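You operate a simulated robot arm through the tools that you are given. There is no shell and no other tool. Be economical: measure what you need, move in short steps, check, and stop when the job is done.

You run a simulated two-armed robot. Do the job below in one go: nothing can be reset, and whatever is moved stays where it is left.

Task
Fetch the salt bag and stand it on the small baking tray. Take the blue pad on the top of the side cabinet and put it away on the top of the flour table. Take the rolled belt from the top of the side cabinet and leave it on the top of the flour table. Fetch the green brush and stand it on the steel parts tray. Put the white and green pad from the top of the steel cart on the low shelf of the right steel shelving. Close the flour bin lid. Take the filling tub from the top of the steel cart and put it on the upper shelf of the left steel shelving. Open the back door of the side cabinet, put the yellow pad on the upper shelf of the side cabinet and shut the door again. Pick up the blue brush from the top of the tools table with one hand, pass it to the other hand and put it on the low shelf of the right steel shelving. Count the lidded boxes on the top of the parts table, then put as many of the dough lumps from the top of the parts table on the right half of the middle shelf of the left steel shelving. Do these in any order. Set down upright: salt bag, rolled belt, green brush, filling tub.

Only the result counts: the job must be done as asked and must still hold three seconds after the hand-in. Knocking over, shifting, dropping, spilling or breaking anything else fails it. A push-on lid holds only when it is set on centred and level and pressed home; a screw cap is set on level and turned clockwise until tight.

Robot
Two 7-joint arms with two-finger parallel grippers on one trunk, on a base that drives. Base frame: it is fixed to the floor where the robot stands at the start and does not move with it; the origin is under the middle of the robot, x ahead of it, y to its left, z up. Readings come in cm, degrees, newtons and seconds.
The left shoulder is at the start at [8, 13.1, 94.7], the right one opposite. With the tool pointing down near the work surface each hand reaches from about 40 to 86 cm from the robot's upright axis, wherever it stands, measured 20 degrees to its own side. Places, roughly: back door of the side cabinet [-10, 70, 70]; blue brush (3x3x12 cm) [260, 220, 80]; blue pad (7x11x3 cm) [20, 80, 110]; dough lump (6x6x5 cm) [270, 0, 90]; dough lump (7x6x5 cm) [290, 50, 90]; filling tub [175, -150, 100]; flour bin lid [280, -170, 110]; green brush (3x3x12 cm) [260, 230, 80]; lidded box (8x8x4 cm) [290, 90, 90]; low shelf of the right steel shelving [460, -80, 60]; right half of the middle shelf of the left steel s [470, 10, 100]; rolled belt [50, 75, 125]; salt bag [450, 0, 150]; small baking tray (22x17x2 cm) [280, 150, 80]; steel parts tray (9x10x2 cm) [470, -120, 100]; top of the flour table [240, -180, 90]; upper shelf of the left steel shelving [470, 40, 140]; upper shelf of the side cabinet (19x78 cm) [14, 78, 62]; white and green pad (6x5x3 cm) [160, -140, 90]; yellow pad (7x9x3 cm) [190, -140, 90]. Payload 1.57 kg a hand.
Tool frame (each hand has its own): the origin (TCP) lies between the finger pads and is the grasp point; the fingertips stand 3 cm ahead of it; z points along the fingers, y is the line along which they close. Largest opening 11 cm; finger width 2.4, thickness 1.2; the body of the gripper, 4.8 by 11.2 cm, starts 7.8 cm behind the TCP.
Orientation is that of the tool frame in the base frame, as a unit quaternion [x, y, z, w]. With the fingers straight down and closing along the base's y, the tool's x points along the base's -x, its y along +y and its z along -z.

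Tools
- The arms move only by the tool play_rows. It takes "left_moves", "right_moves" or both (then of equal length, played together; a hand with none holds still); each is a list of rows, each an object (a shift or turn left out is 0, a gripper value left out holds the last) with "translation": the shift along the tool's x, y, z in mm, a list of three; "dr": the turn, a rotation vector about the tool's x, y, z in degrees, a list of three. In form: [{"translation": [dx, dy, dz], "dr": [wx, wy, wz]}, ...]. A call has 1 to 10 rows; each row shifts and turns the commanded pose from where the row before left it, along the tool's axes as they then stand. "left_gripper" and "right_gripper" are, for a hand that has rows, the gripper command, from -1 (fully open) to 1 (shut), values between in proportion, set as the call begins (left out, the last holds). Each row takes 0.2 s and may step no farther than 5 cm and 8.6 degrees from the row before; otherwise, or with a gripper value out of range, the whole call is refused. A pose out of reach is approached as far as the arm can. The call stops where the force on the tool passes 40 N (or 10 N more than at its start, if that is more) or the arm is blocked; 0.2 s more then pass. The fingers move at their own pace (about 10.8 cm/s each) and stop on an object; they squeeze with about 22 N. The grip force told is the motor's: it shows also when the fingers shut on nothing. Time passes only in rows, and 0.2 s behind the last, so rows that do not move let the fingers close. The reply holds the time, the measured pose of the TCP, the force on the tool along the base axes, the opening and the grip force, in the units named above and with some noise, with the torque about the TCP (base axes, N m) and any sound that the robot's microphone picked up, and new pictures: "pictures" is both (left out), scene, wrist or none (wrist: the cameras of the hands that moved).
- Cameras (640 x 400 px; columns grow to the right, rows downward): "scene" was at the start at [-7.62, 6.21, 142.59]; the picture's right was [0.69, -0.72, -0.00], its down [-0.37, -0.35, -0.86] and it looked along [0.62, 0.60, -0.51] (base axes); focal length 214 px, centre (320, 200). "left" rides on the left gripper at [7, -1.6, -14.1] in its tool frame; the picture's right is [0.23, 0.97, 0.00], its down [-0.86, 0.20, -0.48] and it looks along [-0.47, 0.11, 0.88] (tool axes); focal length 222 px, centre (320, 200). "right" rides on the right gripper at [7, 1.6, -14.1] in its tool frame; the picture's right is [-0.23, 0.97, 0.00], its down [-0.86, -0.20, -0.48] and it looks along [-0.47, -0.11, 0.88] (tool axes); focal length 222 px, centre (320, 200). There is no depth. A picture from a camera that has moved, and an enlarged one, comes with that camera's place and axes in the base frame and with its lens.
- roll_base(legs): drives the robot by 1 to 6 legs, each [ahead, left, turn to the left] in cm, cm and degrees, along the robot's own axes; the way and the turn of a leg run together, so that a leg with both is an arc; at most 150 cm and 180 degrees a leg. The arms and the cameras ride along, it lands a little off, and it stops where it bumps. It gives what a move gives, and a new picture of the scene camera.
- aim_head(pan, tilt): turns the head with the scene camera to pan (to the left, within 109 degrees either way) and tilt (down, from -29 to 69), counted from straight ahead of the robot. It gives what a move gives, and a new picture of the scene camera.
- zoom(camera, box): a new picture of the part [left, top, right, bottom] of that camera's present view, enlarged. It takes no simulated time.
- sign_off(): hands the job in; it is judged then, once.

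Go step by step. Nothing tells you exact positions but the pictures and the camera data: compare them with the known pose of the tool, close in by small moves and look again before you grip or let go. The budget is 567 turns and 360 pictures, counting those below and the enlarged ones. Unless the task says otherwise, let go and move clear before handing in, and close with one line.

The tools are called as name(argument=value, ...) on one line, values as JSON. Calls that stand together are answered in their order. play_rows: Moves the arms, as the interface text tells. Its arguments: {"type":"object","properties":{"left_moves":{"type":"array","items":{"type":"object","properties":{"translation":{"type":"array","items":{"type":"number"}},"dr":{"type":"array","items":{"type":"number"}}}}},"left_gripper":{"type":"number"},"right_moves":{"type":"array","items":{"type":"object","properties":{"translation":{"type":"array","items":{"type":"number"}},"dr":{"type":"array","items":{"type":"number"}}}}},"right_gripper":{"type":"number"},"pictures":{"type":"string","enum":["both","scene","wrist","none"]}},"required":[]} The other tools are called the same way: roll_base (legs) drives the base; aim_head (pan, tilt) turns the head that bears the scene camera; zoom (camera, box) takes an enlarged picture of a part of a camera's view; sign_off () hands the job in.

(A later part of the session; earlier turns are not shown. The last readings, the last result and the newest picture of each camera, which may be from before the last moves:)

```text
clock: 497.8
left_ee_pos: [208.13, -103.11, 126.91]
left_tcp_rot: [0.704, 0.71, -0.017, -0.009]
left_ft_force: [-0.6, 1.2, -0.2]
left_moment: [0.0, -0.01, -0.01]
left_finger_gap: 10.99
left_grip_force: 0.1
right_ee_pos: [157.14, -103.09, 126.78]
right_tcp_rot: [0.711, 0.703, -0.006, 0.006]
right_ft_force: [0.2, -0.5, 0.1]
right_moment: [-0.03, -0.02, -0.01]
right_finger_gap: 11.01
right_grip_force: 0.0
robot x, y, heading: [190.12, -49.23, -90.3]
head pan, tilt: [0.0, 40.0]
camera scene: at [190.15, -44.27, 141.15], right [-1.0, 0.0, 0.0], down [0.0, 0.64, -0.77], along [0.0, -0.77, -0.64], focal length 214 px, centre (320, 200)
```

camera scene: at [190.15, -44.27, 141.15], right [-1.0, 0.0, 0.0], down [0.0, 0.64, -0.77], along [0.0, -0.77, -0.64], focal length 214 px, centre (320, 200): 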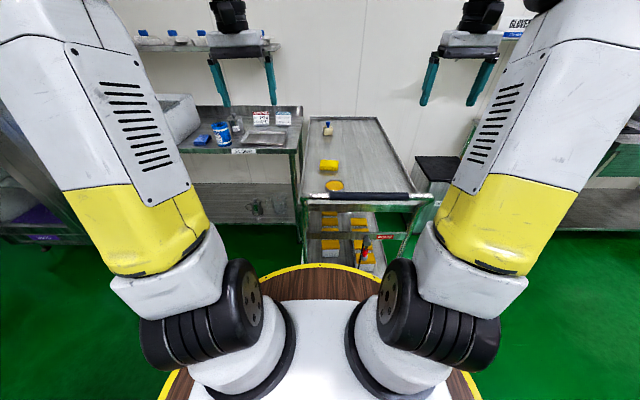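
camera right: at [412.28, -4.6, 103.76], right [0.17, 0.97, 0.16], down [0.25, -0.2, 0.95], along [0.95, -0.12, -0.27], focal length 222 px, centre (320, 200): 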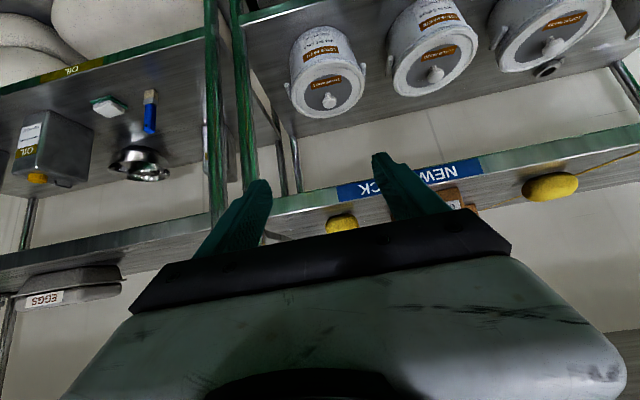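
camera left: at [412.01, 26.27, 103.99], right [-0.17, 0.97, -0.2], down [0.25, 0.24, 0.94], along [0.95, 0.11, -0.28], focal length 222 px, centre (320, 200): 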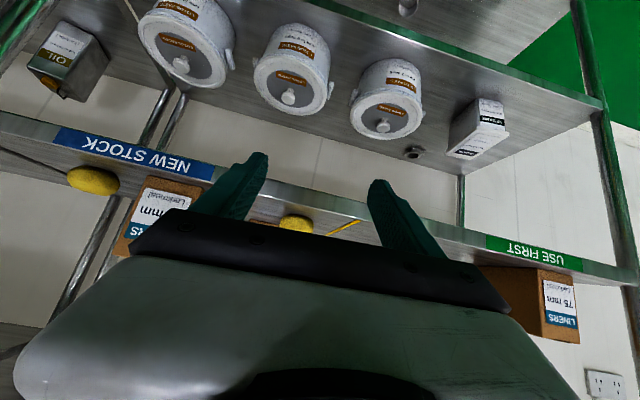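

roll_base(legs=[[16, 10, 0]])

play_rows(right_moves=[{"translation": [-20, 30, 10]}, {"translation": [-20, 32, 20]}, {"translation": [-20, 32, 20]}, {"translation": [-20, 32, 20]}, {"translation": [-20, 32, 25]}, {"translation": [-20, 30, 25]}], pictures="wrist")

```text
clock: 499.4
left_ee_pos: [218.11, -119.15, 126.87]
left_tcp_rot: [0.704, 0.71, -0.017, -0.008]
left_ft_force: [0.0, 0.5, -0.9]
left_moment: [-0.03, 0.02, 0.02]
left_finger_gap: 10.97
left_grip_force: 0.0
right_ee_pos: [167.06, -119.02, 126.86]
right_tcp_rot: [0.712, 0.702, -0.007, 0.006]
right_ft_force: [0.9, 0.0, 0.4]
right_moment: [-0.02, -0.05, 0.05]
right_finger_gap: 10.98
right_grip_force: 0.0
robot x, y, heading: [200.5, -65.83, -90.2]
head pan, tilt: [0.0, 40.0]
camera scene: at [200.18, -60.3, 141.15], right [-1.0, 0.01, 0.0], down [0.0, 0.64, -0.77], along [0.0, -0.77, -0.64], focal length 214 px, centre (320, 200)
```

scene: 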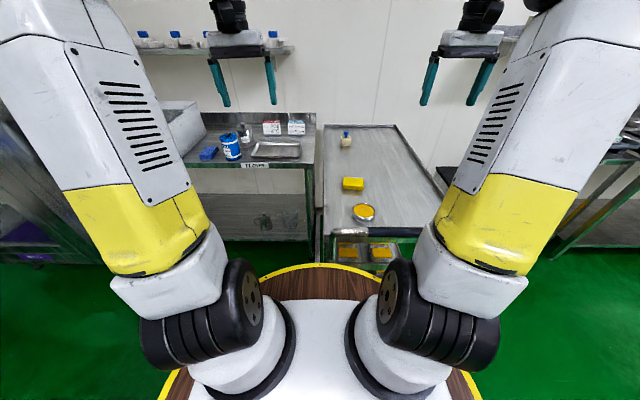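

```text
clock: 500.8
left_ee_pos: [218.06, -119.26, 126.79]
left_tcp_rot: [0.704, 0.71, -0.016, -0.008]
left_ft_force: [0.3, -0.9, 0.4]
left_moment: [-0.03, -0.02, 0.03]
left_finger_gap: 11.0
left_grip_force: 0.0
right_ee_pos: [185.73, -131.69, 115.02]
right_tcp_rot: [0.712, 0.702, -0.007, 0.007]
right_ft_force: [-0.5, 0.4, 1.0]
right_moment: [-0.03, -0.02, -0.04]
right_finger_gap: 10.97
right_grip_force: 0.1
robot x, y, heading: [200.28, -65.56, -90.5]
head pan, tilt: [0.0, 40.0]
camera right: at [187.43, -124.44, 129.06], right [0.97, -0.24, 0.0], down [-0.21, -0.84, 0.5], along [-0.12, -0.48, -0.87], focal length 222 px, centre (320, 200)
```

right: 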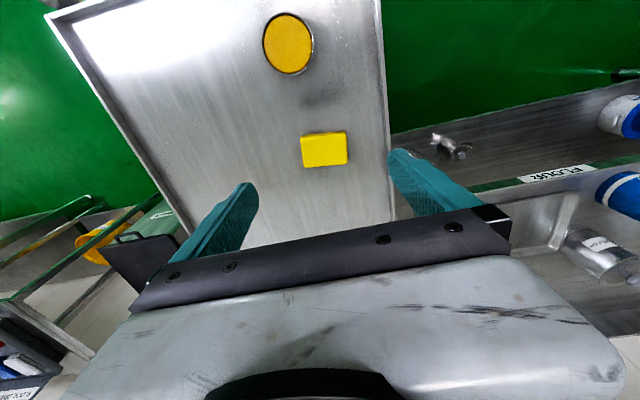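

Pad ≈ (185.1, −136.8), its 9 cm side along x turned by −9°. I'll turn the hand 8.4°, tilt it 45° and come down to it.

play_rows(right_moves=[{"translation": [-30, -6, 30], "dr": [0, 0, 8.4]}, {"translation": [-20, 0, 30]}, {"dr": [0, -7.5, 0]}, {"dr": [0, -7.5, 0]}, {"dr": [0, -7.5, 0]}, {"dr": [0, -7.5, 0]}, {"dr": [0, -7.5, 0]}, {"dr": [0, -7.5, 0]}], pictures="both")

```text
clock: 502.6
left_ee_pos: [218.04, -119.24, 126.89]
left_tcp_rot: [0.704, 0.71, -0.016, -0.008]
left_ft_force: [0.2, 0.3, 0.4]
left_moment: [-0.03, -0.04, 0.0]
left_finger_gap: 11.01
left_grip_force: 0.2
right_ee_pos: [184.73, -136.61, 109.16]
right_tcp_rot: [0.7, 0.597, -0.297, 0.256]
right_ft_force: [-0.7, 0.7, 0.8]
right_moment: [-0.02, -0.04, 0.03]
right_finger_gap: 10.99
right_grip_force: 0.0
robot x, y, heading: [200.44, -66.0, -90.6]
head pan, tilt: [0.0, 40.0]
camera scene: at [200.17, -60.32, 141.15], right [-1.0, 0.01, 0.0], down [0.0, 0.64, -0.77], along [0.0, -0.77, -0.64], focal length 214 px, centre (320, 200)
camera right: at [188.65, -122.01, 113.94], right [0.94, -0.31, 0.17], down [-0.24, -0.21, 0.95], along [-0.26, -0.93, -0.27], focal length 222 px, centre (320, 200)
```

scene: 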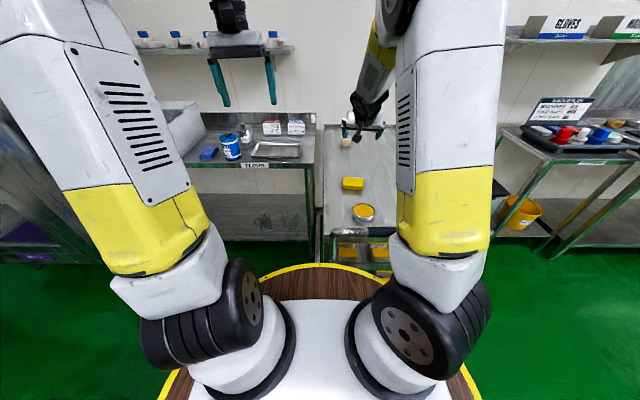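
right: 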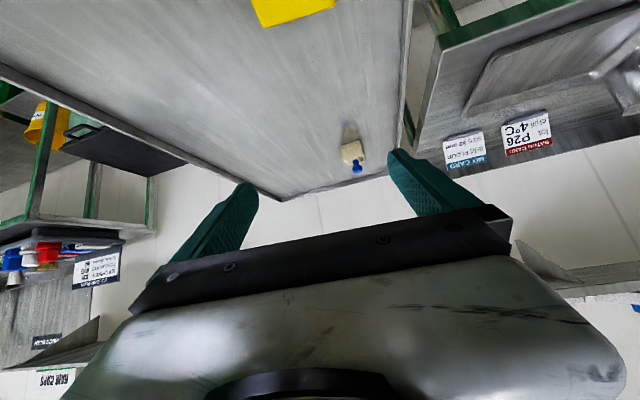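

play_rows(right_moves=[{"translation": [30, 0, 30]}, {"translation": [30, 0, 30]}, {"translation": [30, 0, 30]}, {"translation": [25, 0, 25]}], pictures="wrist")

```text
clock: 503.6
left_ee_pos: [218.12, -119.13, 126.8]
left_tcp_rot: [0.703, 0.711, -0.016, -0.008]
left_ft_force: [0.4, 0.1, 0.0]
left_moment: [0.01, -0.01, -0.02]
left_finger_gap: 11.01
left_grip_force: 0.0
right_ee_pos: [184.69, -136.88, 92.78]
right_tcp_rot: [0.701, 0.596, -0.298, 0.254]
right_ft_force: [-0.1, 0.4, -0.3]
right_moment: [0.01, 0.02, 0.02]
right_finger_gap: 10.99
right_grip_force: 0.1
robot x, y, heading: [200.14, -65.94, -89.9]
head pan, tilt: [0.0, 40.0]
camera right: at [188.62, -122.3, 97.63], right [0.94, -0.31, 0.17], down [-0.24, -0.21, 0.95], along [-0.26, -0.93, -0.27], focal length 222 px, centre (320, 200)
```

right: 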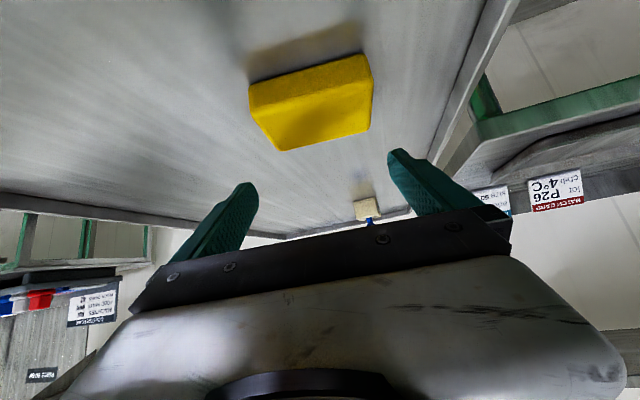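

play_rows(right_moves=[{"translation": [18, 7, 10]}, {"translation": [13, 0, 11]}, {"translation": [6, 0, 6]}, {"translation": [4, 0, 4]}, {"translation": [3, 0, 3]}, {"translation": [3, 0, 3]}, {"translation": [3, 0, 3]}], pictures="wrist")

```text
clock: 505.2
left_ee_pos: [218.13, -119.16, 126.94]
left_tcp_rot: [0.704, 0.71, -0.016, -0.007]
left_ft_force: [0.2, 0.2, 0.5]
left_moment: [0.01, -0.02, 0.02]
left_finger_gap: 10.98
left_grip_force: 0.1
right_ee_pos: [185.42, -136.63, 86.93]
right_tcp_rot: [0.7, 0.595, -0.3, 0.257]
right_ft_force: [0.9, 6.3, 11.3]
right_moment: [0.12, 0.56, -0.29]
right_finger_gap: 10.94
right_grip_force: 0.1
robot x, y, heading: [200.16, -65.69, -90.2]
head pan, tilt: [0.0, 40.0]
stopped in row 7 (right hand): the force on the tool passed its limit at 42 N (the readings are from after the stop); the commanded pose is now the measured one
camera right: at [189.39, -121.99, 91.6], right [0.94, -0.31, 0.17], down [-0.24, -0.2, 0.95], along [-0.26, -0.93, -0.26], focal length 222 px, centre (320, 200)
```

right: 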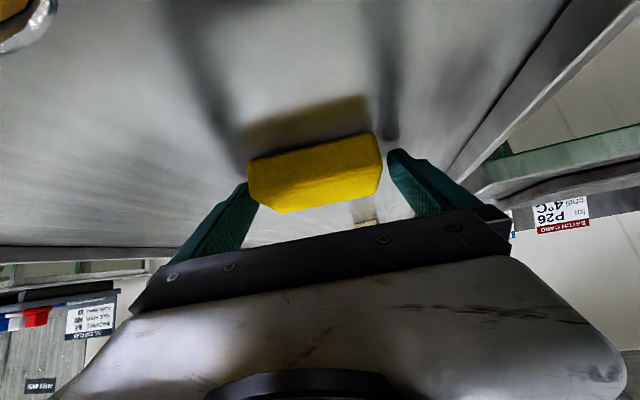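

Contact on the cart top with the pad between the fingers. I'll close and lift slowly.

play_rows(right_moves=[{"translation": [-1, 0, -1]}, {}, {}, {}, {}], right_gripper=1, pictures="none")

play_rows(right_moves=[{"translation": [-3, 0, -3]}, {"translation": [-6, 0, -6]}, {"translation": [-10, 0, -10]}, {"translation": [-12, 0, -12]}, {"translation": [-15, 0, -15]}, {"translation": [-15, 0, -15]}, {"translation": [-15, 0, -15]}, {"translation": [-15, 0, -15]}, {"translation": [-15, 0, -15]}], pictures="wrist")

```text
clock: 506.4
left_ee_pos: [218.02, -119.14, 126.88]
left_tcp_rot: [0.703, 0.711, -0.016, -0.008]
left_ft_force: [0.4, 0.3, 1.1]
left_moment: [0.02, -0.02, 0.02]
left_finger_gap: 10.98
left_grip_force: 0.0
right_ee_pos: [185.41, -136.65, 86.99]
right_tcp_rot: [0.7, 0.596, -0.3, 0.256]
right_ft_force: [-0.2, 0.2, 0.5]
right_moment: [-0.01, 0.04, 0.04]
right_finger_gap: 8.91
right_grip_force: 22.3
robot x, y, heading: [200.07, -66.03, -90.3]
head pan, tilt: [0.0, 40.0]
```

```text
clock: 508.4
left_ee_pos: [218.1, -119.25, 126.77]
left_tcp_rot: [0.704, 0.71, -0.017, -0.008]
left_ft_force: [-0.3, -0.3, 0.3]
left_moment: [-0.04, -0.02, 0.03]
left_finger_gap: 11.01
left_grip_force: 0.1
right_ee_pos: [185.44, -136.21, 102.01]
right_tcp_rot: [0.7, 0.596, -0.299, 0.256]
right_ft_force: [1.1, -0.5, -0.3]
right_moment: [0.01, 0.02, 0.0]
right_finger_gap: 8.9
right_grip_force: 22.7
robot x, y, heading: [200.2, -65.9, -90.4]
head pan, tilt: [0.0, 40.0]
camera right: at [189.45, -121.64, 106.62], right [0.94, -0.31, 0.17], down [-0.24, -0.21, 0.95], along [-0.26, -0.93, -0.27], focal length 222 px, centre (320, 200)
```

right: 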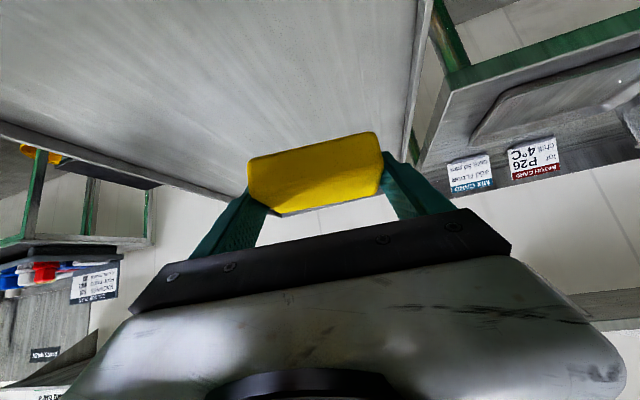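

The yellow pad is held. I'll raise it, back off, turn right about to face +y, and drive over to the side cabinet.

play_rows(right_moves=[{"translation": [-15, 0, -15], "dr": [5.9, 0, 5.9]}, {"translation": [-15, 0, -15]}, {"translation": [-15, 0, -15]}, {"translation": [-10, 0, -10]}], pictures="none")

roll_base(legs=[[-22, 0, 0], [0, 0, -179.6], [0, 100, 0], [0, 78, 0]])

aim_head(pan=0, tilt=30)

```text
clock: 509.4
left_ee_pos: [218.13, -119.11, 126.73]
left_tcp_rot: [0.704, 0.71, -0.017, -0.008]
left_ft_force: [0.4, -1.1, 0.0]
left_moment: [0.02, 0.0, -0.02]
left_finger_gap: 10.99
left_grip_force: 0.0
right_ee_pos: [185.51, -135.93, 109.85]
right_tcp_rot: [0.742, 0.542, -0.316, 0.236]
right_ft_force: [-1.4, 0.3, -0.7]
right_moment: [0.03, 0.02, 0.01]
right_finger_gap: 8.91
right_grip_force: 22.5
robot x, y, heading: [200.56, -65.56, -90.5]
head pan, tilt: [0.0, 40.0]
```

```text
clock: 527.1
left_ee_pos: [5.61, 13.82, 126.84]
left_tcp_rot: [-0.704, 0.71, -0.008, 0.017]
left_ft_force: [0.3, 0.5, 0.4]
left_moment: [0.0, -0.04, 0.03]
left_finger_gap: 11.0
left_grip_force: 0.1
right_ee_pos: [38.46, 30.16, 109.86]
right_tcp_rot: [-0.537, 0.746, 0.232, 0.317]
right_ft_force: [-0.8, 0.2, -1.3]
right_moment: [-0.02, 0.05, 0.0]
right_finger_gap: 8.92
right_grip_force: 21.8
robot x, y, heading: [22.47, -39.3, 88.6]
head pan, tilt: [0.0, 40.0]
camera scene: at [22.19, -45.34, 141.15], right [1.0, -0.02, 0.0], down [-0.01, -0.64, -0.77], along [0.02, 0.77, -0.64], focal length 214 px, centre (320, 200)
```

scene: 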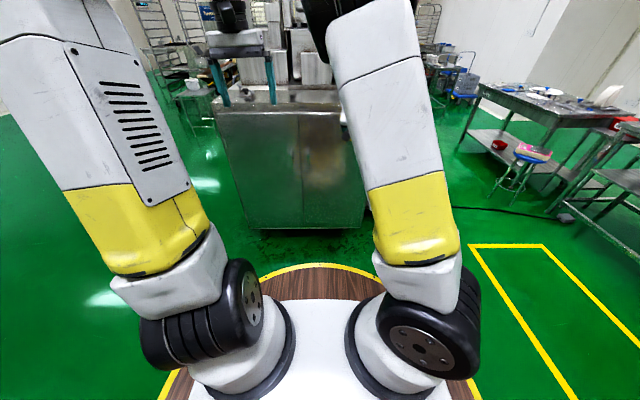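

```text
clock: 527.8
left_ee_pos: [5.66, 13.84, 126.9]
left_tcp_rot: [-0.704, 0.71, -0.008, 0.017]
left_ft_force: [0.5, 0.9, 0.1]
left_moment: [-0.03, 0.03, 0.02]
left_finger_gap: 11.02
left_grip_force: 0.0
right_ee_pos: [38.56, 30.23, 109.74]
right_tcp_rot: [-0.537, 0.747, 0.232, 0.317]
right_ft_force: [-0.7, 0.3, 0.8]
right_moment: [-0.05, 0.01, -0.01]
right_finger_gap: 8.91
right_grip_force: 21.7
robot x, y, heading: [22.77, -39.92, 88.8]
head pan, tilt: [0.0, 30.0]
camera scene: at [22.2, -44.8, 142.68], right [1.0, -0.02, 0.0], down [-0.01, -0.5, -0.87], along [0.02, 0.87, -0.5], focal length 214 px, centre (320, 200)
```

scene: 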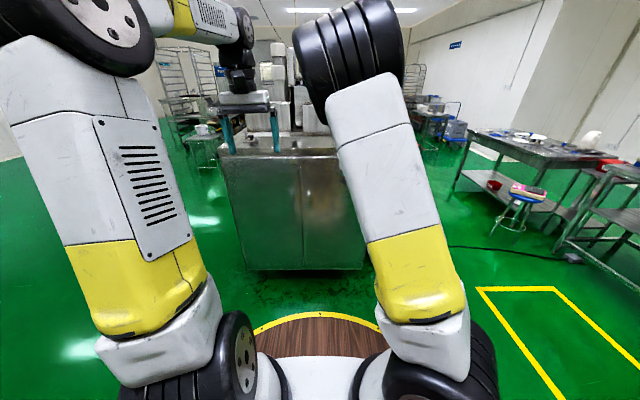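

play_rows(right_moves=[{"translation": [0, -20, 0], "dr": [-6, 0, -6]}, {"translation": [0, -25, 0], "dr": [-6, 0, -6]}, {"translation": [0, -25, 0]}, {"translation": [0, -25, 0]}, {"translation": [0, -25, 0]}, {"translation": [0, -25, 0]}], pictures="scene")

zoom(camera="scene", box=[210, 120, 390, 280])

```text
clock: 529.2
left_ee_pos: [5.55, 13.99, 126.84]
left_tcp_rot: [-0.704, 0.709, -0.009, 0.017]
left_ft_force: [-0.1, -0.3, -0.6]
left_moment: [-0.04, -0.05, -0.02]
left_finger_gap: 10.99
left_grip_force: 0.0
right_ee_pos: [52.85, 28.79, 109.77]
right_tcp_rot: [-0.642, 0.657, 0.275, 0.284]
right_ft_force: [-0.3, 0.0, 0.3]
right_moment: [0.02, 0.02, -0.02]
right_finger_gap: 8.91
right_grip_force: 22.1
robot x, y, heading: [22.63, -39.91, 88.5]
head pan, tilt: [0.0, 30.0]
camera scene: at [22.18, -44.8, 142.68], right [1.0, -0.02, 0.0], down [-0.01, -0.5, -0.87], along [0.02, 0.87, -0.5], focal length 214 px, centre (320, 200)
```

scene: 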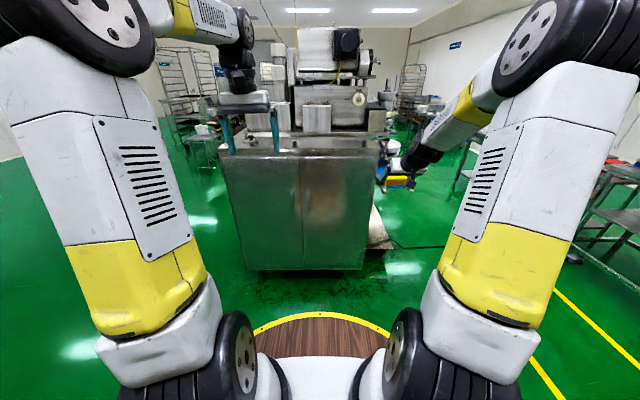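

```text
2.50 times, centred on (300, 200) of scene
camera zoom: at [22.18, -44.8, 142.68], right [1.0, -0.02, 0.0], down [-0.01, -0.5, -0.87], along [0.02, 0.87, -0.5], focal length 536 px, centre (370, 200)
```

zoom: 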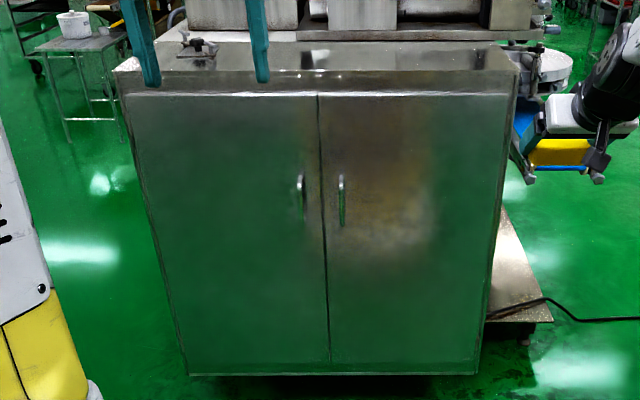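

Left door handle: about (9.5, 62), z 77–88. I'll lower the left hand in the free space before the cabinet and turn it to point forward.

play_rows(left_moves=[{"translation": [0, 0, 45], "dr": [0, -7.5, 0]}, {"translation": [5, 0, 45], "dr": [0, -7.5, 0]}, {"translation": [10, 0, 45], "dr": [0, -7.5, 0]}, {"translation": [15, 0, 40], "dr": [0, -7.5, 0]}, {"translation": [20, 0, 35], "dr": [0, -7.5, 0]}, {"translation": [25, 0, 30], "dr": [0, -7.5, 0]}, {"translation": [30, 0, 20], "dr": [0, -7.5, 0]}, {"translation": [30, 0, 10], "dr": [0, -7.5, 0]}, {"translation": [30, 0, 5], "dr": [0, -7.5, 0]}, {"translation": [20, 0, 0], "dr": [0, -7.5, 0]}], pictures="both")

```text
clock: 531.4
left_ee_pos: [5.0, 18.81, 94.54]
left_tcp_rot: [0.612, -0.598, -0.378, -0.353]
left_ft_force: [0.2, 0.8, -0.3]
left_moment: [0.02, 0.01, 0.02]
left_finger_gap: 10.99
left_grip_force: 0.1
left hand out of reach, approached as far as the arm can: row 5, 6, 7, 8, 9, 10
right_ee_pos: [53.03, 28.71, 109.6]
right_tcp_rot: [-0.641, 0.658, 0.274, 0.284]
right_ft_force: [0.4, -0.8, -0.3]
right_moment: [0.0, 0.02, 0.01]
right_finger_gap: 8.91
right_grip_force: 22.0
robot x, y, heading: [22.55, -39.24, 88.7]
head pan, tilt: [0.0, 30.0]
camera scene: at [22.24, -44.78, 142.68], right [1.0, -0.02, 0.0], down [-0.01, -0.5, -0.87], along [0.02, 0.87, -0.5], focal length 214 px, centre (320, 200)
camera left: at [7.12, 2.92, 94.9], right [-0.97, -0.14, -0.18], down [-0.18, -0.03, 0.98], along [-0.14, 0.99, 0.01], focal length 222 px, centre (320, 200)
```

scene: 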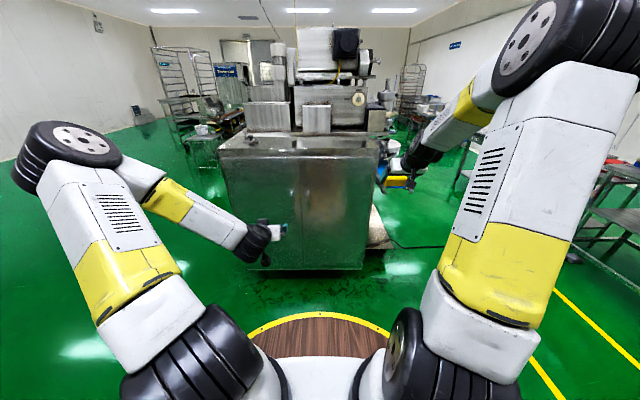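
left: 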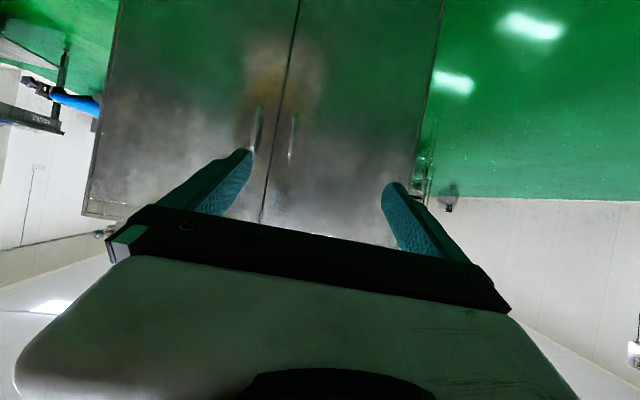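

roll_base(legs=[[20, 0, 1]])

play_rows(left_moves=[{"translation": [10, -7, 25]}, {"translation": [10, -8, 35]}, {"translation": [10, -8, 35]}, {"translation": [10, -8, 35]}, {"translation": [10, -7, 35]}], left_gripper=0.3, pictures="both")

zoom(camera="left", box=[160, 60, 480, 240])

```text
clock: 533.0
left_ee_pos: [4.35, 38.5, 94.58]
left_tcp_rot: [0.617, -0.594, -0.379, -0.35]
left_ft_force: [-0.2, 0.9, -0.5]
left_moment: [-0.01, -0.02, -0.01]
left_finger_gap: 11.0
left_grip_force: 0.1
right_ee_pos: [52.0, 49.37, 109.76]
right_tcp_rot: [-0.646, 0.653, 0.278, 0.281]
right_ft_force: [0.0, 0.9, 0.0]
right_moment: [-0.02, 0.0, -0.01]
right_finger_gap: 8.9
right_grip_force: 21.6
robot x, y, heading: [22.73, -19.59, 89.5]
head pan, tilt: [0.0, 30.0]
camera scene: at [22.57, -24.68, 142.68], right [1.0, -0.01, 0.0], down [0.0, -0.5, -0.87], along [0.01, 0.87, -0.5], focal length 214 px, centre (320, 200)
```

scene: 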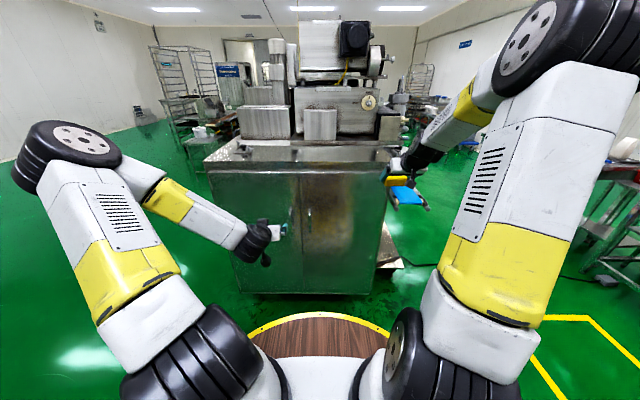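

```text
clock: 534.2
left_ee_pos: [-1.28, 47.19, 88.02]
left_tcp_rot: [0.617, -0.594, -0.379, -0.351]
left_ft_force: [-0.2, -0.6, 0.2]
left_moment: [0.01, 0.01, 0.01]
left_finger_gap: 3.85
left_grip_force: 0.0
left hand out of reach, approached as far as the arm can: row 2, 3, 4, 5
right_ee_pos: [52.01, 49.41, 109.74]
right_tcp_rot: [-0.646, 0.653, 0.277, 0.281]
right_ft_force: [-0.6, 0.2, -0.6]
right_moment: [0.01, -0.03, -0.01]
right_finger_gap: 8.91
right_grip_force: 22.3
robot x, y, heading: [22.73, -19.69, 89.6]
head pan, tilt: [0.0, 30.0]
camera scene: at [22.56, -24.69, 142.68], right [1.0, -0.01, 0.0], down [0.0, -0.5, -0.87], along [0.01, 0.87, -0.5], focal length 214 px, centre (320, 200)
camera left: at [1.0, 31.41, 88.38], right [-0.97, -0.15, -0.18], down [-0.18, -0.03, 0.98], along [-0.15, 0.99, 0.0], focal length 222 px, centre (320, 200)
```

scene: 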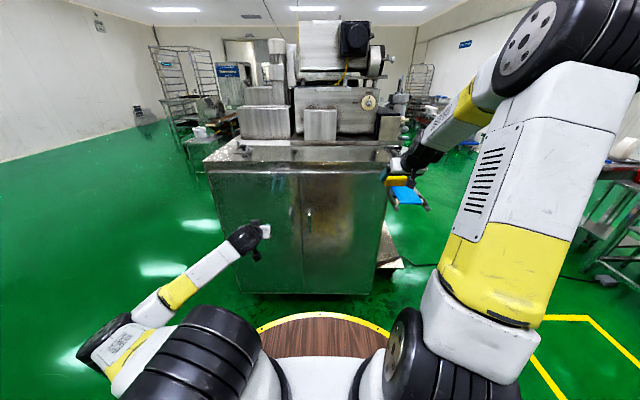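
left: 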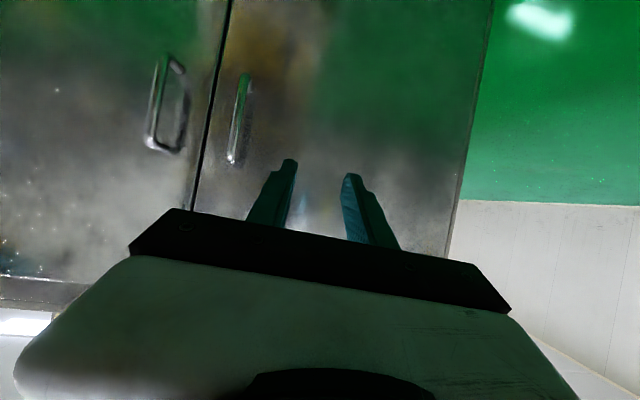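

```text
2.00 times, centred on (320, 150) of left
camera zoom: at [1.0, 31.41, 88.38], right [-0.97, -0.15, -0.18], down [-0.18, -0.03, 0.98], along [-0.15, 0.99, 0.0], focal length 444 px, centre (320, 300)
```

zoom: 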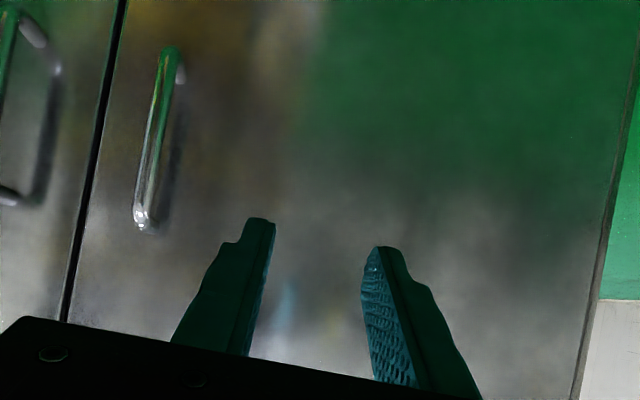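

The handle is at (9, 62, 80), z 74–85.5. I'll shift the base right 10.5 and ahead 5 to line up, then lower the hand.

roll_base(legs=[[5, -10.5, 0]])

play_rows(left_moves=[{"translation": [20, 0, 10]}, {"translation": [20, 0, 10]}, {"translation": [20, 0, 10]}, {"translation": [10, 0, 5]}], pictures="both")

```text
clock: 535.4
left_ee_pos: [9.35, 52.05, 87.92]
left_tcp_rot: [0.616, -0.596, -0.376, -0.351]
left_ft_force: [-0.3, 0.2, 0.3]
left_moment: [0.03, 0.0, 0.02]
left_finger_gap: 3.83
left_grip_force: 0.1
right_ee_pos: [62.43, 54.33, 109.72]
right_tcp_rot: [-0.648, 0.652, 0.278, 0.28]
right_ft_force: [1.1, -0.5, -0.4]
right_moment: [0.04, 0.01, -0.03]
right_finger_gap: 8.89
right_grip_force: 21.8
robot x, y, heading: [33.34, -14.51, 89.7]
head pan, tilt: [0.0, 30.0]
camera scene: at [33.13, -19.74, 142.68], right [1.0, -0.01, 0.0], down [0.0, -0.5, -0.87], along [0.0, 0.87, -0.5], focal length 214 px, centre (320, 200)
```

scene: 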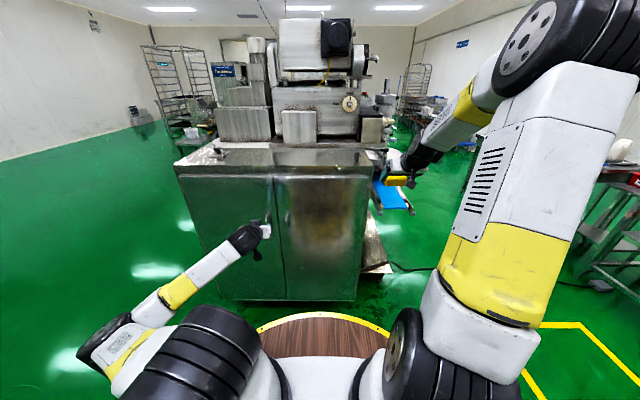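

```text
clock: 536.4
left_ee_pos: [5.68, 52.69, 83.63]
left_tcp_rot: [0.617, -0.598, -0.372, -0.35]
left_ft_force: [-0.1, -0.3, 0.4]
left_moment: [0.02, 0.01, -0.01]
left_finger_gap: 3.85
left_grip_force: 0.1
left hand out of reach, approached as far as the arm can: row 1, 2, 3, 4
right_ee_pos: [62.55, 54.31, 109.69]
right_tcp_rot: [-0.646, 0.653, 0.277, 0.281]
right_ft_force: [0.1, -0.2, 0.6]
right_moment: [-0.01, -0.03, 0.01]
right_finger_gap: 8.88
right_grip_force: 21.7
robot x, y, heading: [33.61, -14.45, 90.0]
head pan, tilt: [0.0, 30.0]
camera scene: at [33.13, -19.74, 142.68], right [1.0, -0.01, 0.0], down [0.0, -0.5, -0.87], along [0.0, 0.87, -0.5], focal length 214 px, centre (320, 200)
camera left: at [7.89, 36.89, 84.2], right [-0.97, -0.15, -0.19], down [-0.19, -0.02, 0.98], along [-0.15, 0.99, -0.01], focal length 222 px, centre (320, 200)
```

scene: 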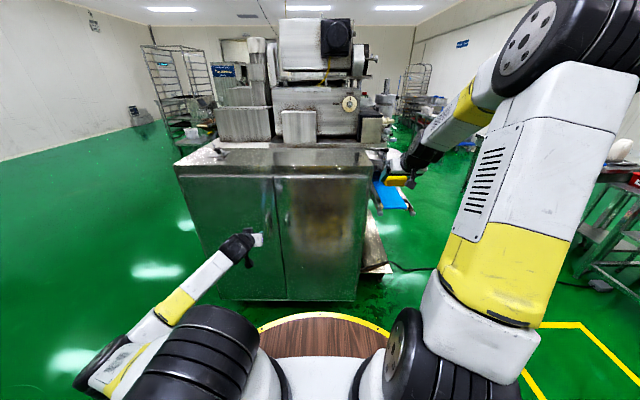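
left: 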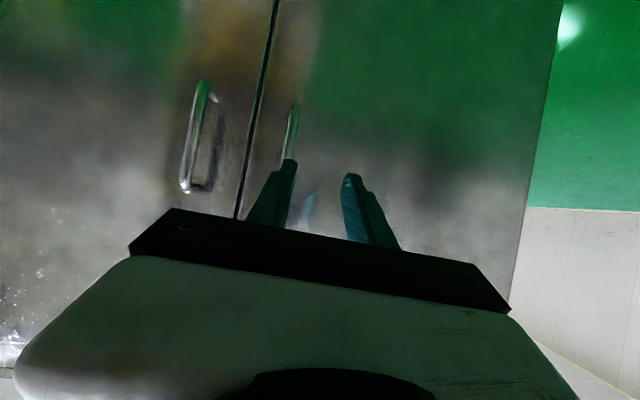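

The left arm is in a bad posture. I'll raise it, return it to pointing down, and approach again elbow-up, as worked before.

play_rows(left_moves=[{"translation": [-35, 0, -18]}, {"translation": [-40, 0, -21]}, {"translation": [-40, 0, -21]}, {"translation": [-40, 0, -21]}, {"translation": [-40, 0, -21]}, {"translation": [-25, 0, -15], "dr": [0, 7.7, 0]}, {"translation": [-15, 0, -15], "dr": [0, 7.7, 0]}, {"translation": [-10, 0, -15], "dr": [0, 7.7, 0]}, {"translation": [0, 0, -15], "dr": [0, 7.7, 0]}, {"translation": [0, 0, -15], "dr": [0, 7.7, 0]}], pictures="none")

play_rows(left_moves=[{"translation": [0, 0, -15], "dr": [0, 7.7, 0]}, {"translation": [0, 0, -15], "dr": [0, 7.7, 0]}, {"translation": [0, 0, -15], "dr": [0, 7.7, 0]}], pictures="scene")

```text
clock: 538.6
left_ee_pos: [6.28, 50.28, 115.02]
left_tcp_rot: [0.707, -0.678, -0.152, -0.135]
left_ft_force: [-0.7, -0.4, 0.1]
left_moment: [-0.01, -0.03, 0.0]
left_finger_gap: 3.83
left_grip_force: 0.0
right_ee_pos: [62.47, 54.31, 109.73]
right_tcp_rot: [-0.648, 0.652, 0.278, 0.28]
right_ft_force: [-0.3, -0.2, -0.8]
right_moment: [-0.03, -0.01, 0.0]
right_finger_gap: 8.9
right_grip_force: 21.6
robot x, y, heading: [33.14, -14.63, 89.6]
head pan, tilt: [0.0, 30.0]
```

```text
clock: 539.4
left_ee_pos: [6.46, 49.0, 119.38]
left_tcp_rot: [0.723, -0.691, -0.006, 0.005]
left_ft_force: [0.1, 0.1, -0.3]
left_moment: [0.02, -0.04, -0.01]
left_finger_gap: 3.87
left_grip_force: 0.2
right_ee_pos: [62.51, 54.37, 109.8]
right_tcp_rot: [-0.647, 0.652, 0.277, 0.281]
right_ft_force: [0.0, -0.5, 0.0]
right_moment: [0.04, 0.01, -0.02]
right_finger_gap: 8.91
right_grip_force: 21.9
robot x, y, heading: [33.29, -14.62, 89.6]
head pan, tilt: [0.0, 30.0]
camera scene: at [33.11, -19.76, 142.68], right [1.0, -0.01, 0.0], down [0.0, -0.5, -0.87], along [0.0, 0.87, -0.5], focal length 214 px, centre (320, 200)
```

scene: 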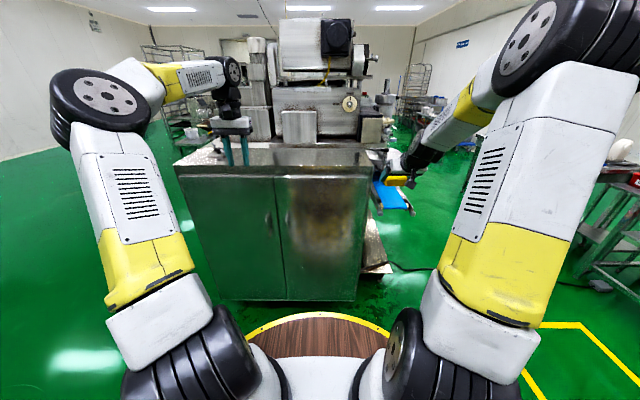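

play_rows(left_moves=[{"translation": [0, -15, 0], "dr": [0, -7.5, 2.6]}, {"translation": [0, -10, 0], "dr": [0, -7.5, 0]}, {"dr": [0, -7.5, 0]}, {"dr": [0, -7.5, 0]}, {"dr": [0, -7.5, 0]}, {"dr": [0, -7.5, 0]}, {"dr": [0, -7.5, 0]}, {"dr": [0, -7.5, 0]}], pictures="none")

play_rows(left_moves=[{"translation": [35, 0, 20]}, {"translation": [38, 0, 22]}, {"translation": [38, 0, 22]}, {"translation": [38, 0, 22]}, {"translation": [38, 0, 22]}, {"translation": [38, 0, 22]}, {"translation": [38, 0, 22]}, {"translation": [38, 0, 22]}], pictures="both")

```text
clock: 541.2
left_ee_pos: [8.86, 49.18, 119.01]
left_tcp_rot: [-0.615, 0.621, 0.351, 0.337]
left_ft_force: [-0.8, 0.6, -0.5]
left_moment: [0.03, -0.02, -0.05]
left_finger_gap: 3.86
left_grip_force: 0.0
right_ee_pos: [62.5, 54.39, 109.71]
right_tcp_rot: [-0.648, 0.651, 0.278, 0.281]
right_ft_force: [-1.0, -0.6, 1.2]
right_moment: [-0.02, -0.07, -0.07]
right_finger_gap: 8.92
right_grip_force: 22.2
robot x, y, heading: [33.1, -14.59, 89.8]
head pan, tilt: [0.0, 30.0]
```

```text
clock: 543.0
left_ee_pos: [8.31, 49.28, 84.44]
left_tcp_rot: [-0.608, 0.615, 0.361, 0.349]
left_ft_force: [0.3, -0.6, 0.2]
left_moment: [-0.01, 0.01, 0.0]
left_finger_gap: 3.88
left_grip_force: 0.0
right_ee_pos: [62.54, 54.26, 109.68]
right_tcp_rot: [-0.647, 0.652, 0.278, 0.28]
right_ft_force: [-0.6, 0.0, -0.3]
right_moment: [0.03, 0.01, 0.0]
right_finger_gap: 8.9
right_grip_force: 22.0
robot x, y, heading: [33.44, -14.83, 89.7]
head pan, tilt: [0.0, 30.0]
camera scene: at [33.14, -19.77, 142.68], right [1.0, -0.01, 0.0], down [0.0, -0.5, -0.87], along [0.0, 0.87, -0.5], focal length 214 px, centre (320, 200)
camera left: at [9.96, 33.46, 85.27], right [-0.98, -0.11, -0.18], down [-0.18, 0.01, 0.98], along [-0.11, 0.99, -0.03], focal length 222 px, centre (320, 200)
```

scene: 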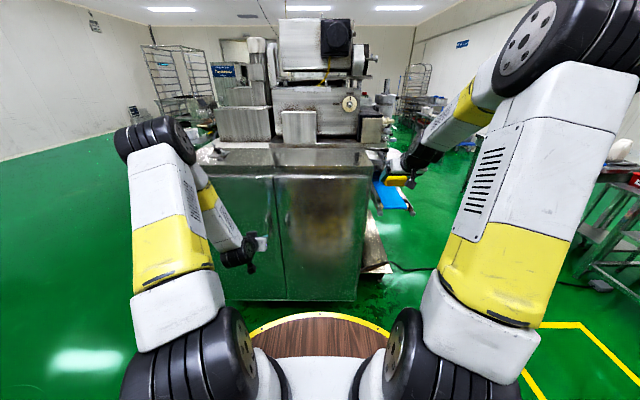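
left: 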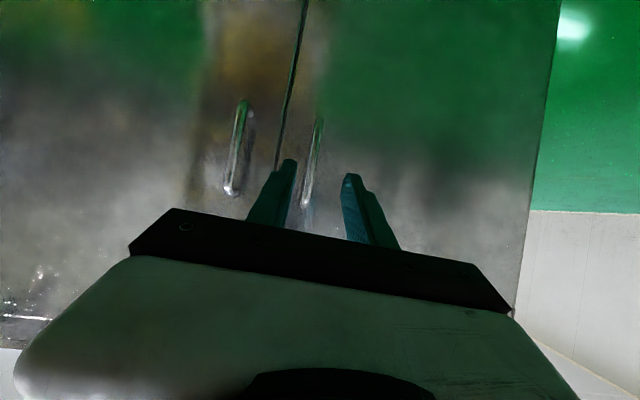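

play_rows(left_moves=[{"translation": [-3, -1, 27]}, {"translation": [-3, -1, 27]}, {"translation": [-3, 0, 27]}], pictures="wrist")

zoom(camera="left", box=[200, 60, 440, 240])

```text
clock: 543.8
left_ee_pos: [8.49, 56.81, 81.15]
left_tcp_rot: [-0.608, 0.615, 0.361, 0.349]
left_ft_force: [-0.2, -0.6, -0.1]
left_moment: [0.01, 0.02, 0.03]
left_finger_gap: 3.85
left_grip_force: 0.1
right_ee_pos: [62.62, 54.18, 109.74]
right_tcp_rot: [-0.648, 0.652, 0.277, 0.28]
right_ft_force: [0.8, 0.0, -1.1]
right_moment: [0.01, 0.01, -0.02]
right_finger_gap: 8.91
right_grip_force: 21.6
robot x, y, heading: [33.63, -14.36, 89.8]
head pan, tilt: [0.0, 30.0]
camera left: at [10.09, 41.03, 82.05], right [-0.98, -0.11, -0.18], down [-0.18, 0.01, 0.98], along [-0.11, 0.99, -0.03], focal length 222 px, centre (320, 200)
```

left: 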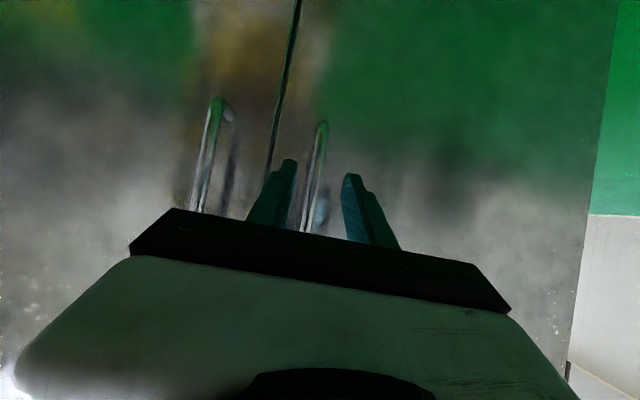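

```text
2.22 times, centred on (320, 150) of left
camera zoom: at [10.09, 41.03, 82.05], right [-0.98, -0.11, -0.18], down [-0.18, 0.01, 0.98], along [-0.11, 0.99, -0.03], focal length 494 px, centre (320, 311)
```

zoom: 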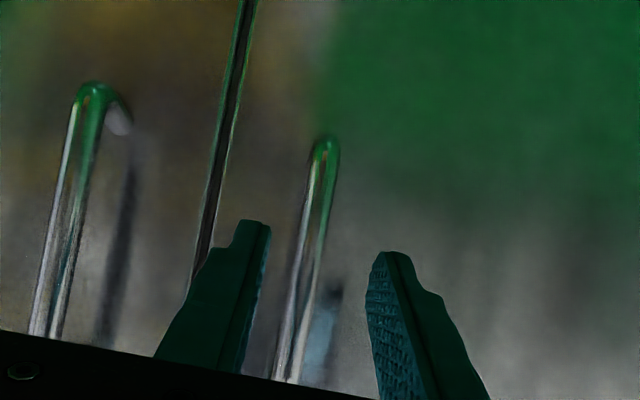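

play_rows(left_moves=[{"translation": [-7, -3, 13]}, {"translation": [-5, -1, 9]}, {"translation": [-5, 0, 9]}, {"translation": [-4, 0, 7]}], pictures="wrist")

zoom(camera="left", box=[200, 60, 440, 240])

```text
clock: 544.8
left_ee_pos: [8.73, 61.21, 81.11]
left_tcp_rot: [-0.609, 0.615, 0.361, 0.349]
left_ft_force: [1.2, -0.9, 0.1]
left_moment: [-0.02, -0.02, -0.02]
left_finger_gap: 3.85
left_grip_force: 0.1
right_ee_pos: [62.56, 54.47, 109.6]
right_tcp_rot: [-0.647, 0.652, 0.278, 0.281]
right_ft_force: [0.3, -0.5, -0.4]
right_moment: [0.0, -0.02, 0.0]
right_finger_gap: 8.9
right_grip_force: 22.0
robot x, y, heading: [33.63, -14.96, 89.7]
head pan, tilt: [0.0, 30.0]
camera left: at [10.38, 45.38, 82.0], right [-0.98, -0.11, -0.18], down [-0.18, 0.01, 0.98], along [-0.11, 0.99, -0.03], focal length 222 px, centre (320, 200)
```

left: 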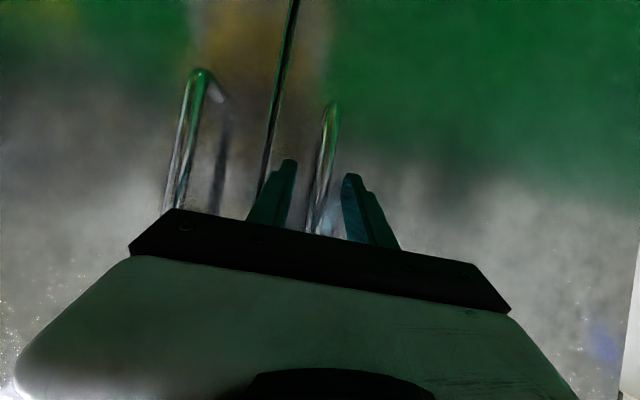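

```text
2.22 times, centred on (320, 150) of left
camera zoom: at [10.38, 45.38, 82.0], right [-0.98, -0.11, -0.18], down [-0.18, 0.01, 0.98], along [-0.11, 0.99, -0.03], focal length 494 px, centre (320, 311)
```

zoom: 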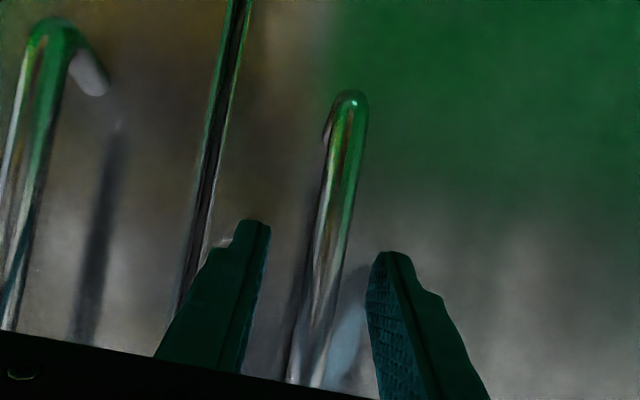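

The bar is at y≈59.3, already between the fingers. I'll back 1 cm and close on it.

play_rows(left_moves=[{"translation": [5, 0, -9]}, {}, {}, {}, {}], left_gripper=1, pictures="wrist")

```text
clock: 546.0
left_ee_pos: [8.77, 60.25, 81.1]
left_tcp_rot: [-0.609, 0.614, 0.361, 0.348]
left_ft_force: [-3.6, 4.2, -5.4]
left_moment: [0.0, -0.8, 0.05]
left_finger_gap: 1.21
left_grip_force: 29.2
right_ee_pos: [62.44, 54.38, 109.84]
right_tcp_rot: [-0.647, 0.652, 0.278, 0.281]
right_ft_force: [-0.4, -0.6, 0.1]
right_moment: [0.03, 0.02, -0.01]
right_finger_gap: 8.95
right_grip_force: 22.1
robot x, y, heading: [33.15, -14.16, 89.6]
head pan, tilt: [0.0, 30.0]
camera left: at [10.35, 44.34, 81.98], right [-0.98, -0.11, -0.18], down [-0.18, 0.01, 0.98], along [-0.11, 0.99, -0.03], focal length 222 px, centre (320, 200)
```

left: 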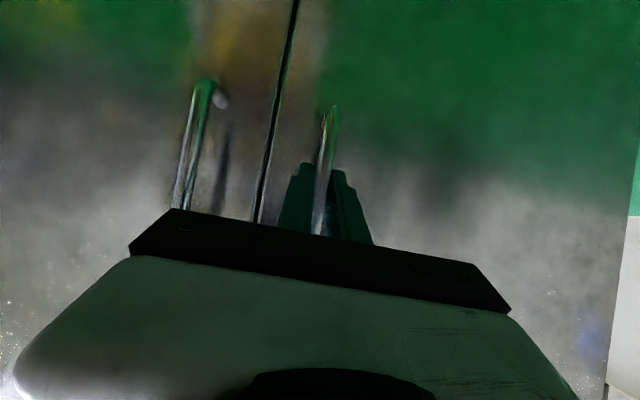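

Gripped. Now I'll pull the door open along its arc (hinge ≈ (−23, 65), radius ≈ 32), in small steps.

play_rows(left_moves=[{"translation": [7, 2, -12]}, {"translation": [7, 3, -12]}, {"translation": [7, 4, -12]}, {"translation": [7, 5, -12]}], pictures="scene")

```text
clock: 547.0
left_ee_pos: [7.5, 54.56, 81.11]
left_tcp_rot: [-0.607, 0.616, 0.36, 0.35]
left_ft_force: [6.2, -1.4, 2.4]
left_moment: [-0.44, -0.84, -0.06]
left_finger_gap: 1.22
left_grip_force: 29.8
right_ee_pos: [62.57, 54.33, 109.77]
right_tcp_rot: [-0.647, 0.652, 0.278, 0.28]
right_ft_force: [-0.4, -0.5, 0.0]
right_moment: [0.0, 0.01, -0.01]
right_finger_gap: 8.9
right_grip_force: 22.1
robot x, y, heading: [33.29, -15.04, 89.8]
head pan, tilt: [0.0, 30.0]
camera scene: at [33.17, -19.74, 142.68], right [1.0, -0.01, 0.0], down [0.0, -0.5, -0.87], along [0.01, 0.87, -0.5], focal length 214 px, centre (320, 200)
```

scene: 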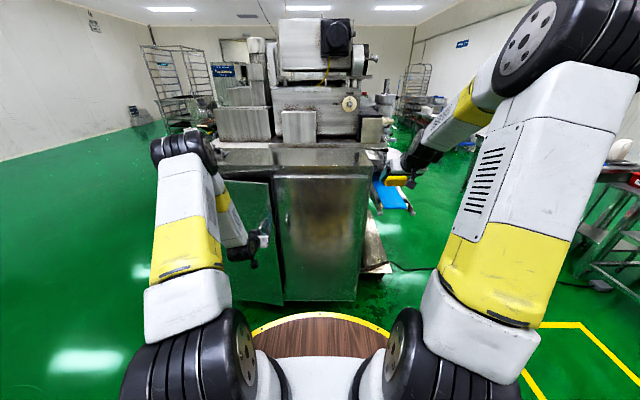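

play_rows(left_moves=[{"translation": [6.3, 5.5, -11]}, {"translation": [6.3, 6, -11]}, {"translation": [6.3, 6.5, -11]}, {"translation": [6, 7, -10.5]}], pictures="none")

roll_base(legs=[[-4.6, 3.3, 0]])

```text
clock: 548.1
left_ee_pos: [5.62, 49.45, 81.0]
left_tcp_rot: [-0.606, 0.617, 0.357, 0.353]
left_ft_force: [2.9, 0.1, 3.9]
left_moment: [0.36, -0.89, -0.04]
left_finger_gap: 1.21
left_grip_force: 28.9
right_ee_pos: [62.68, 54.36, 109.69]
right_tcp_rot: [-0.646, 0.653, 0.277, 0.281]
right_ft_force: [-0.3, -0.8, -0.2]
right_moment: [0.01, 0.04, 0.03]
right_finger_gap: 8.88
right_grip_force: 21.8
robot x, y, heading: [33.33, -14.51, 89.7]
head pan, tilt: [0.0, 30.0]
stopped in row 4 (left hand): the force on the tool passed its limit at 42 N (the readings are from after the stop); the commanded pose is now the measured one
```

```text
clock: 549.2
left_ee_pos: [2.97, 44.97, 81.06]
left_tcp_rot: [-0.603, 0.621, 0.352, 0.356]
left_ft_force: [1.1, -0.6, 2.3]
left_moment: [-0.14, -0.33, -0.04]
left_finger_gap: 1.17
left_grip_force: 29.1
right_ee_pos: [59.29, 49.59, 109.61]
right_tcp_rot: [-0.647, 0.653, 0.277, 0.28]
right_ft_force: [-0.4, 0.0, -1.1]
right_moment: [-0.01, 0.02, -0.02]
right_finger_gap: 8.92
right_grip_force: 21.9
robot x, y, heading: [29.49, -19.31, 89.4]
head pan, tilt: [0.0, 30.0]
stopped in leg 1: the force on the tool passed its limit at 41 N (the readings are from after the stop); the commanded pose is now the measured one
camera scene: at [29.81, -24.44, 142.68], right [1.0, -0.01, 0.0], down [0.0, -0.5, -0.87], along [0.01, 0.87, -0.5], focal length 214 px, centre (320, 200)
```

scene: 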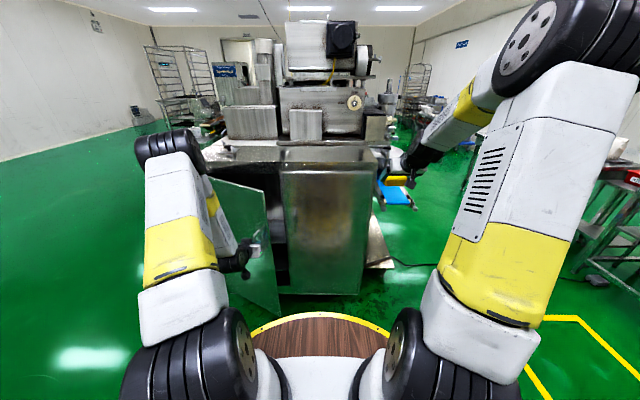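

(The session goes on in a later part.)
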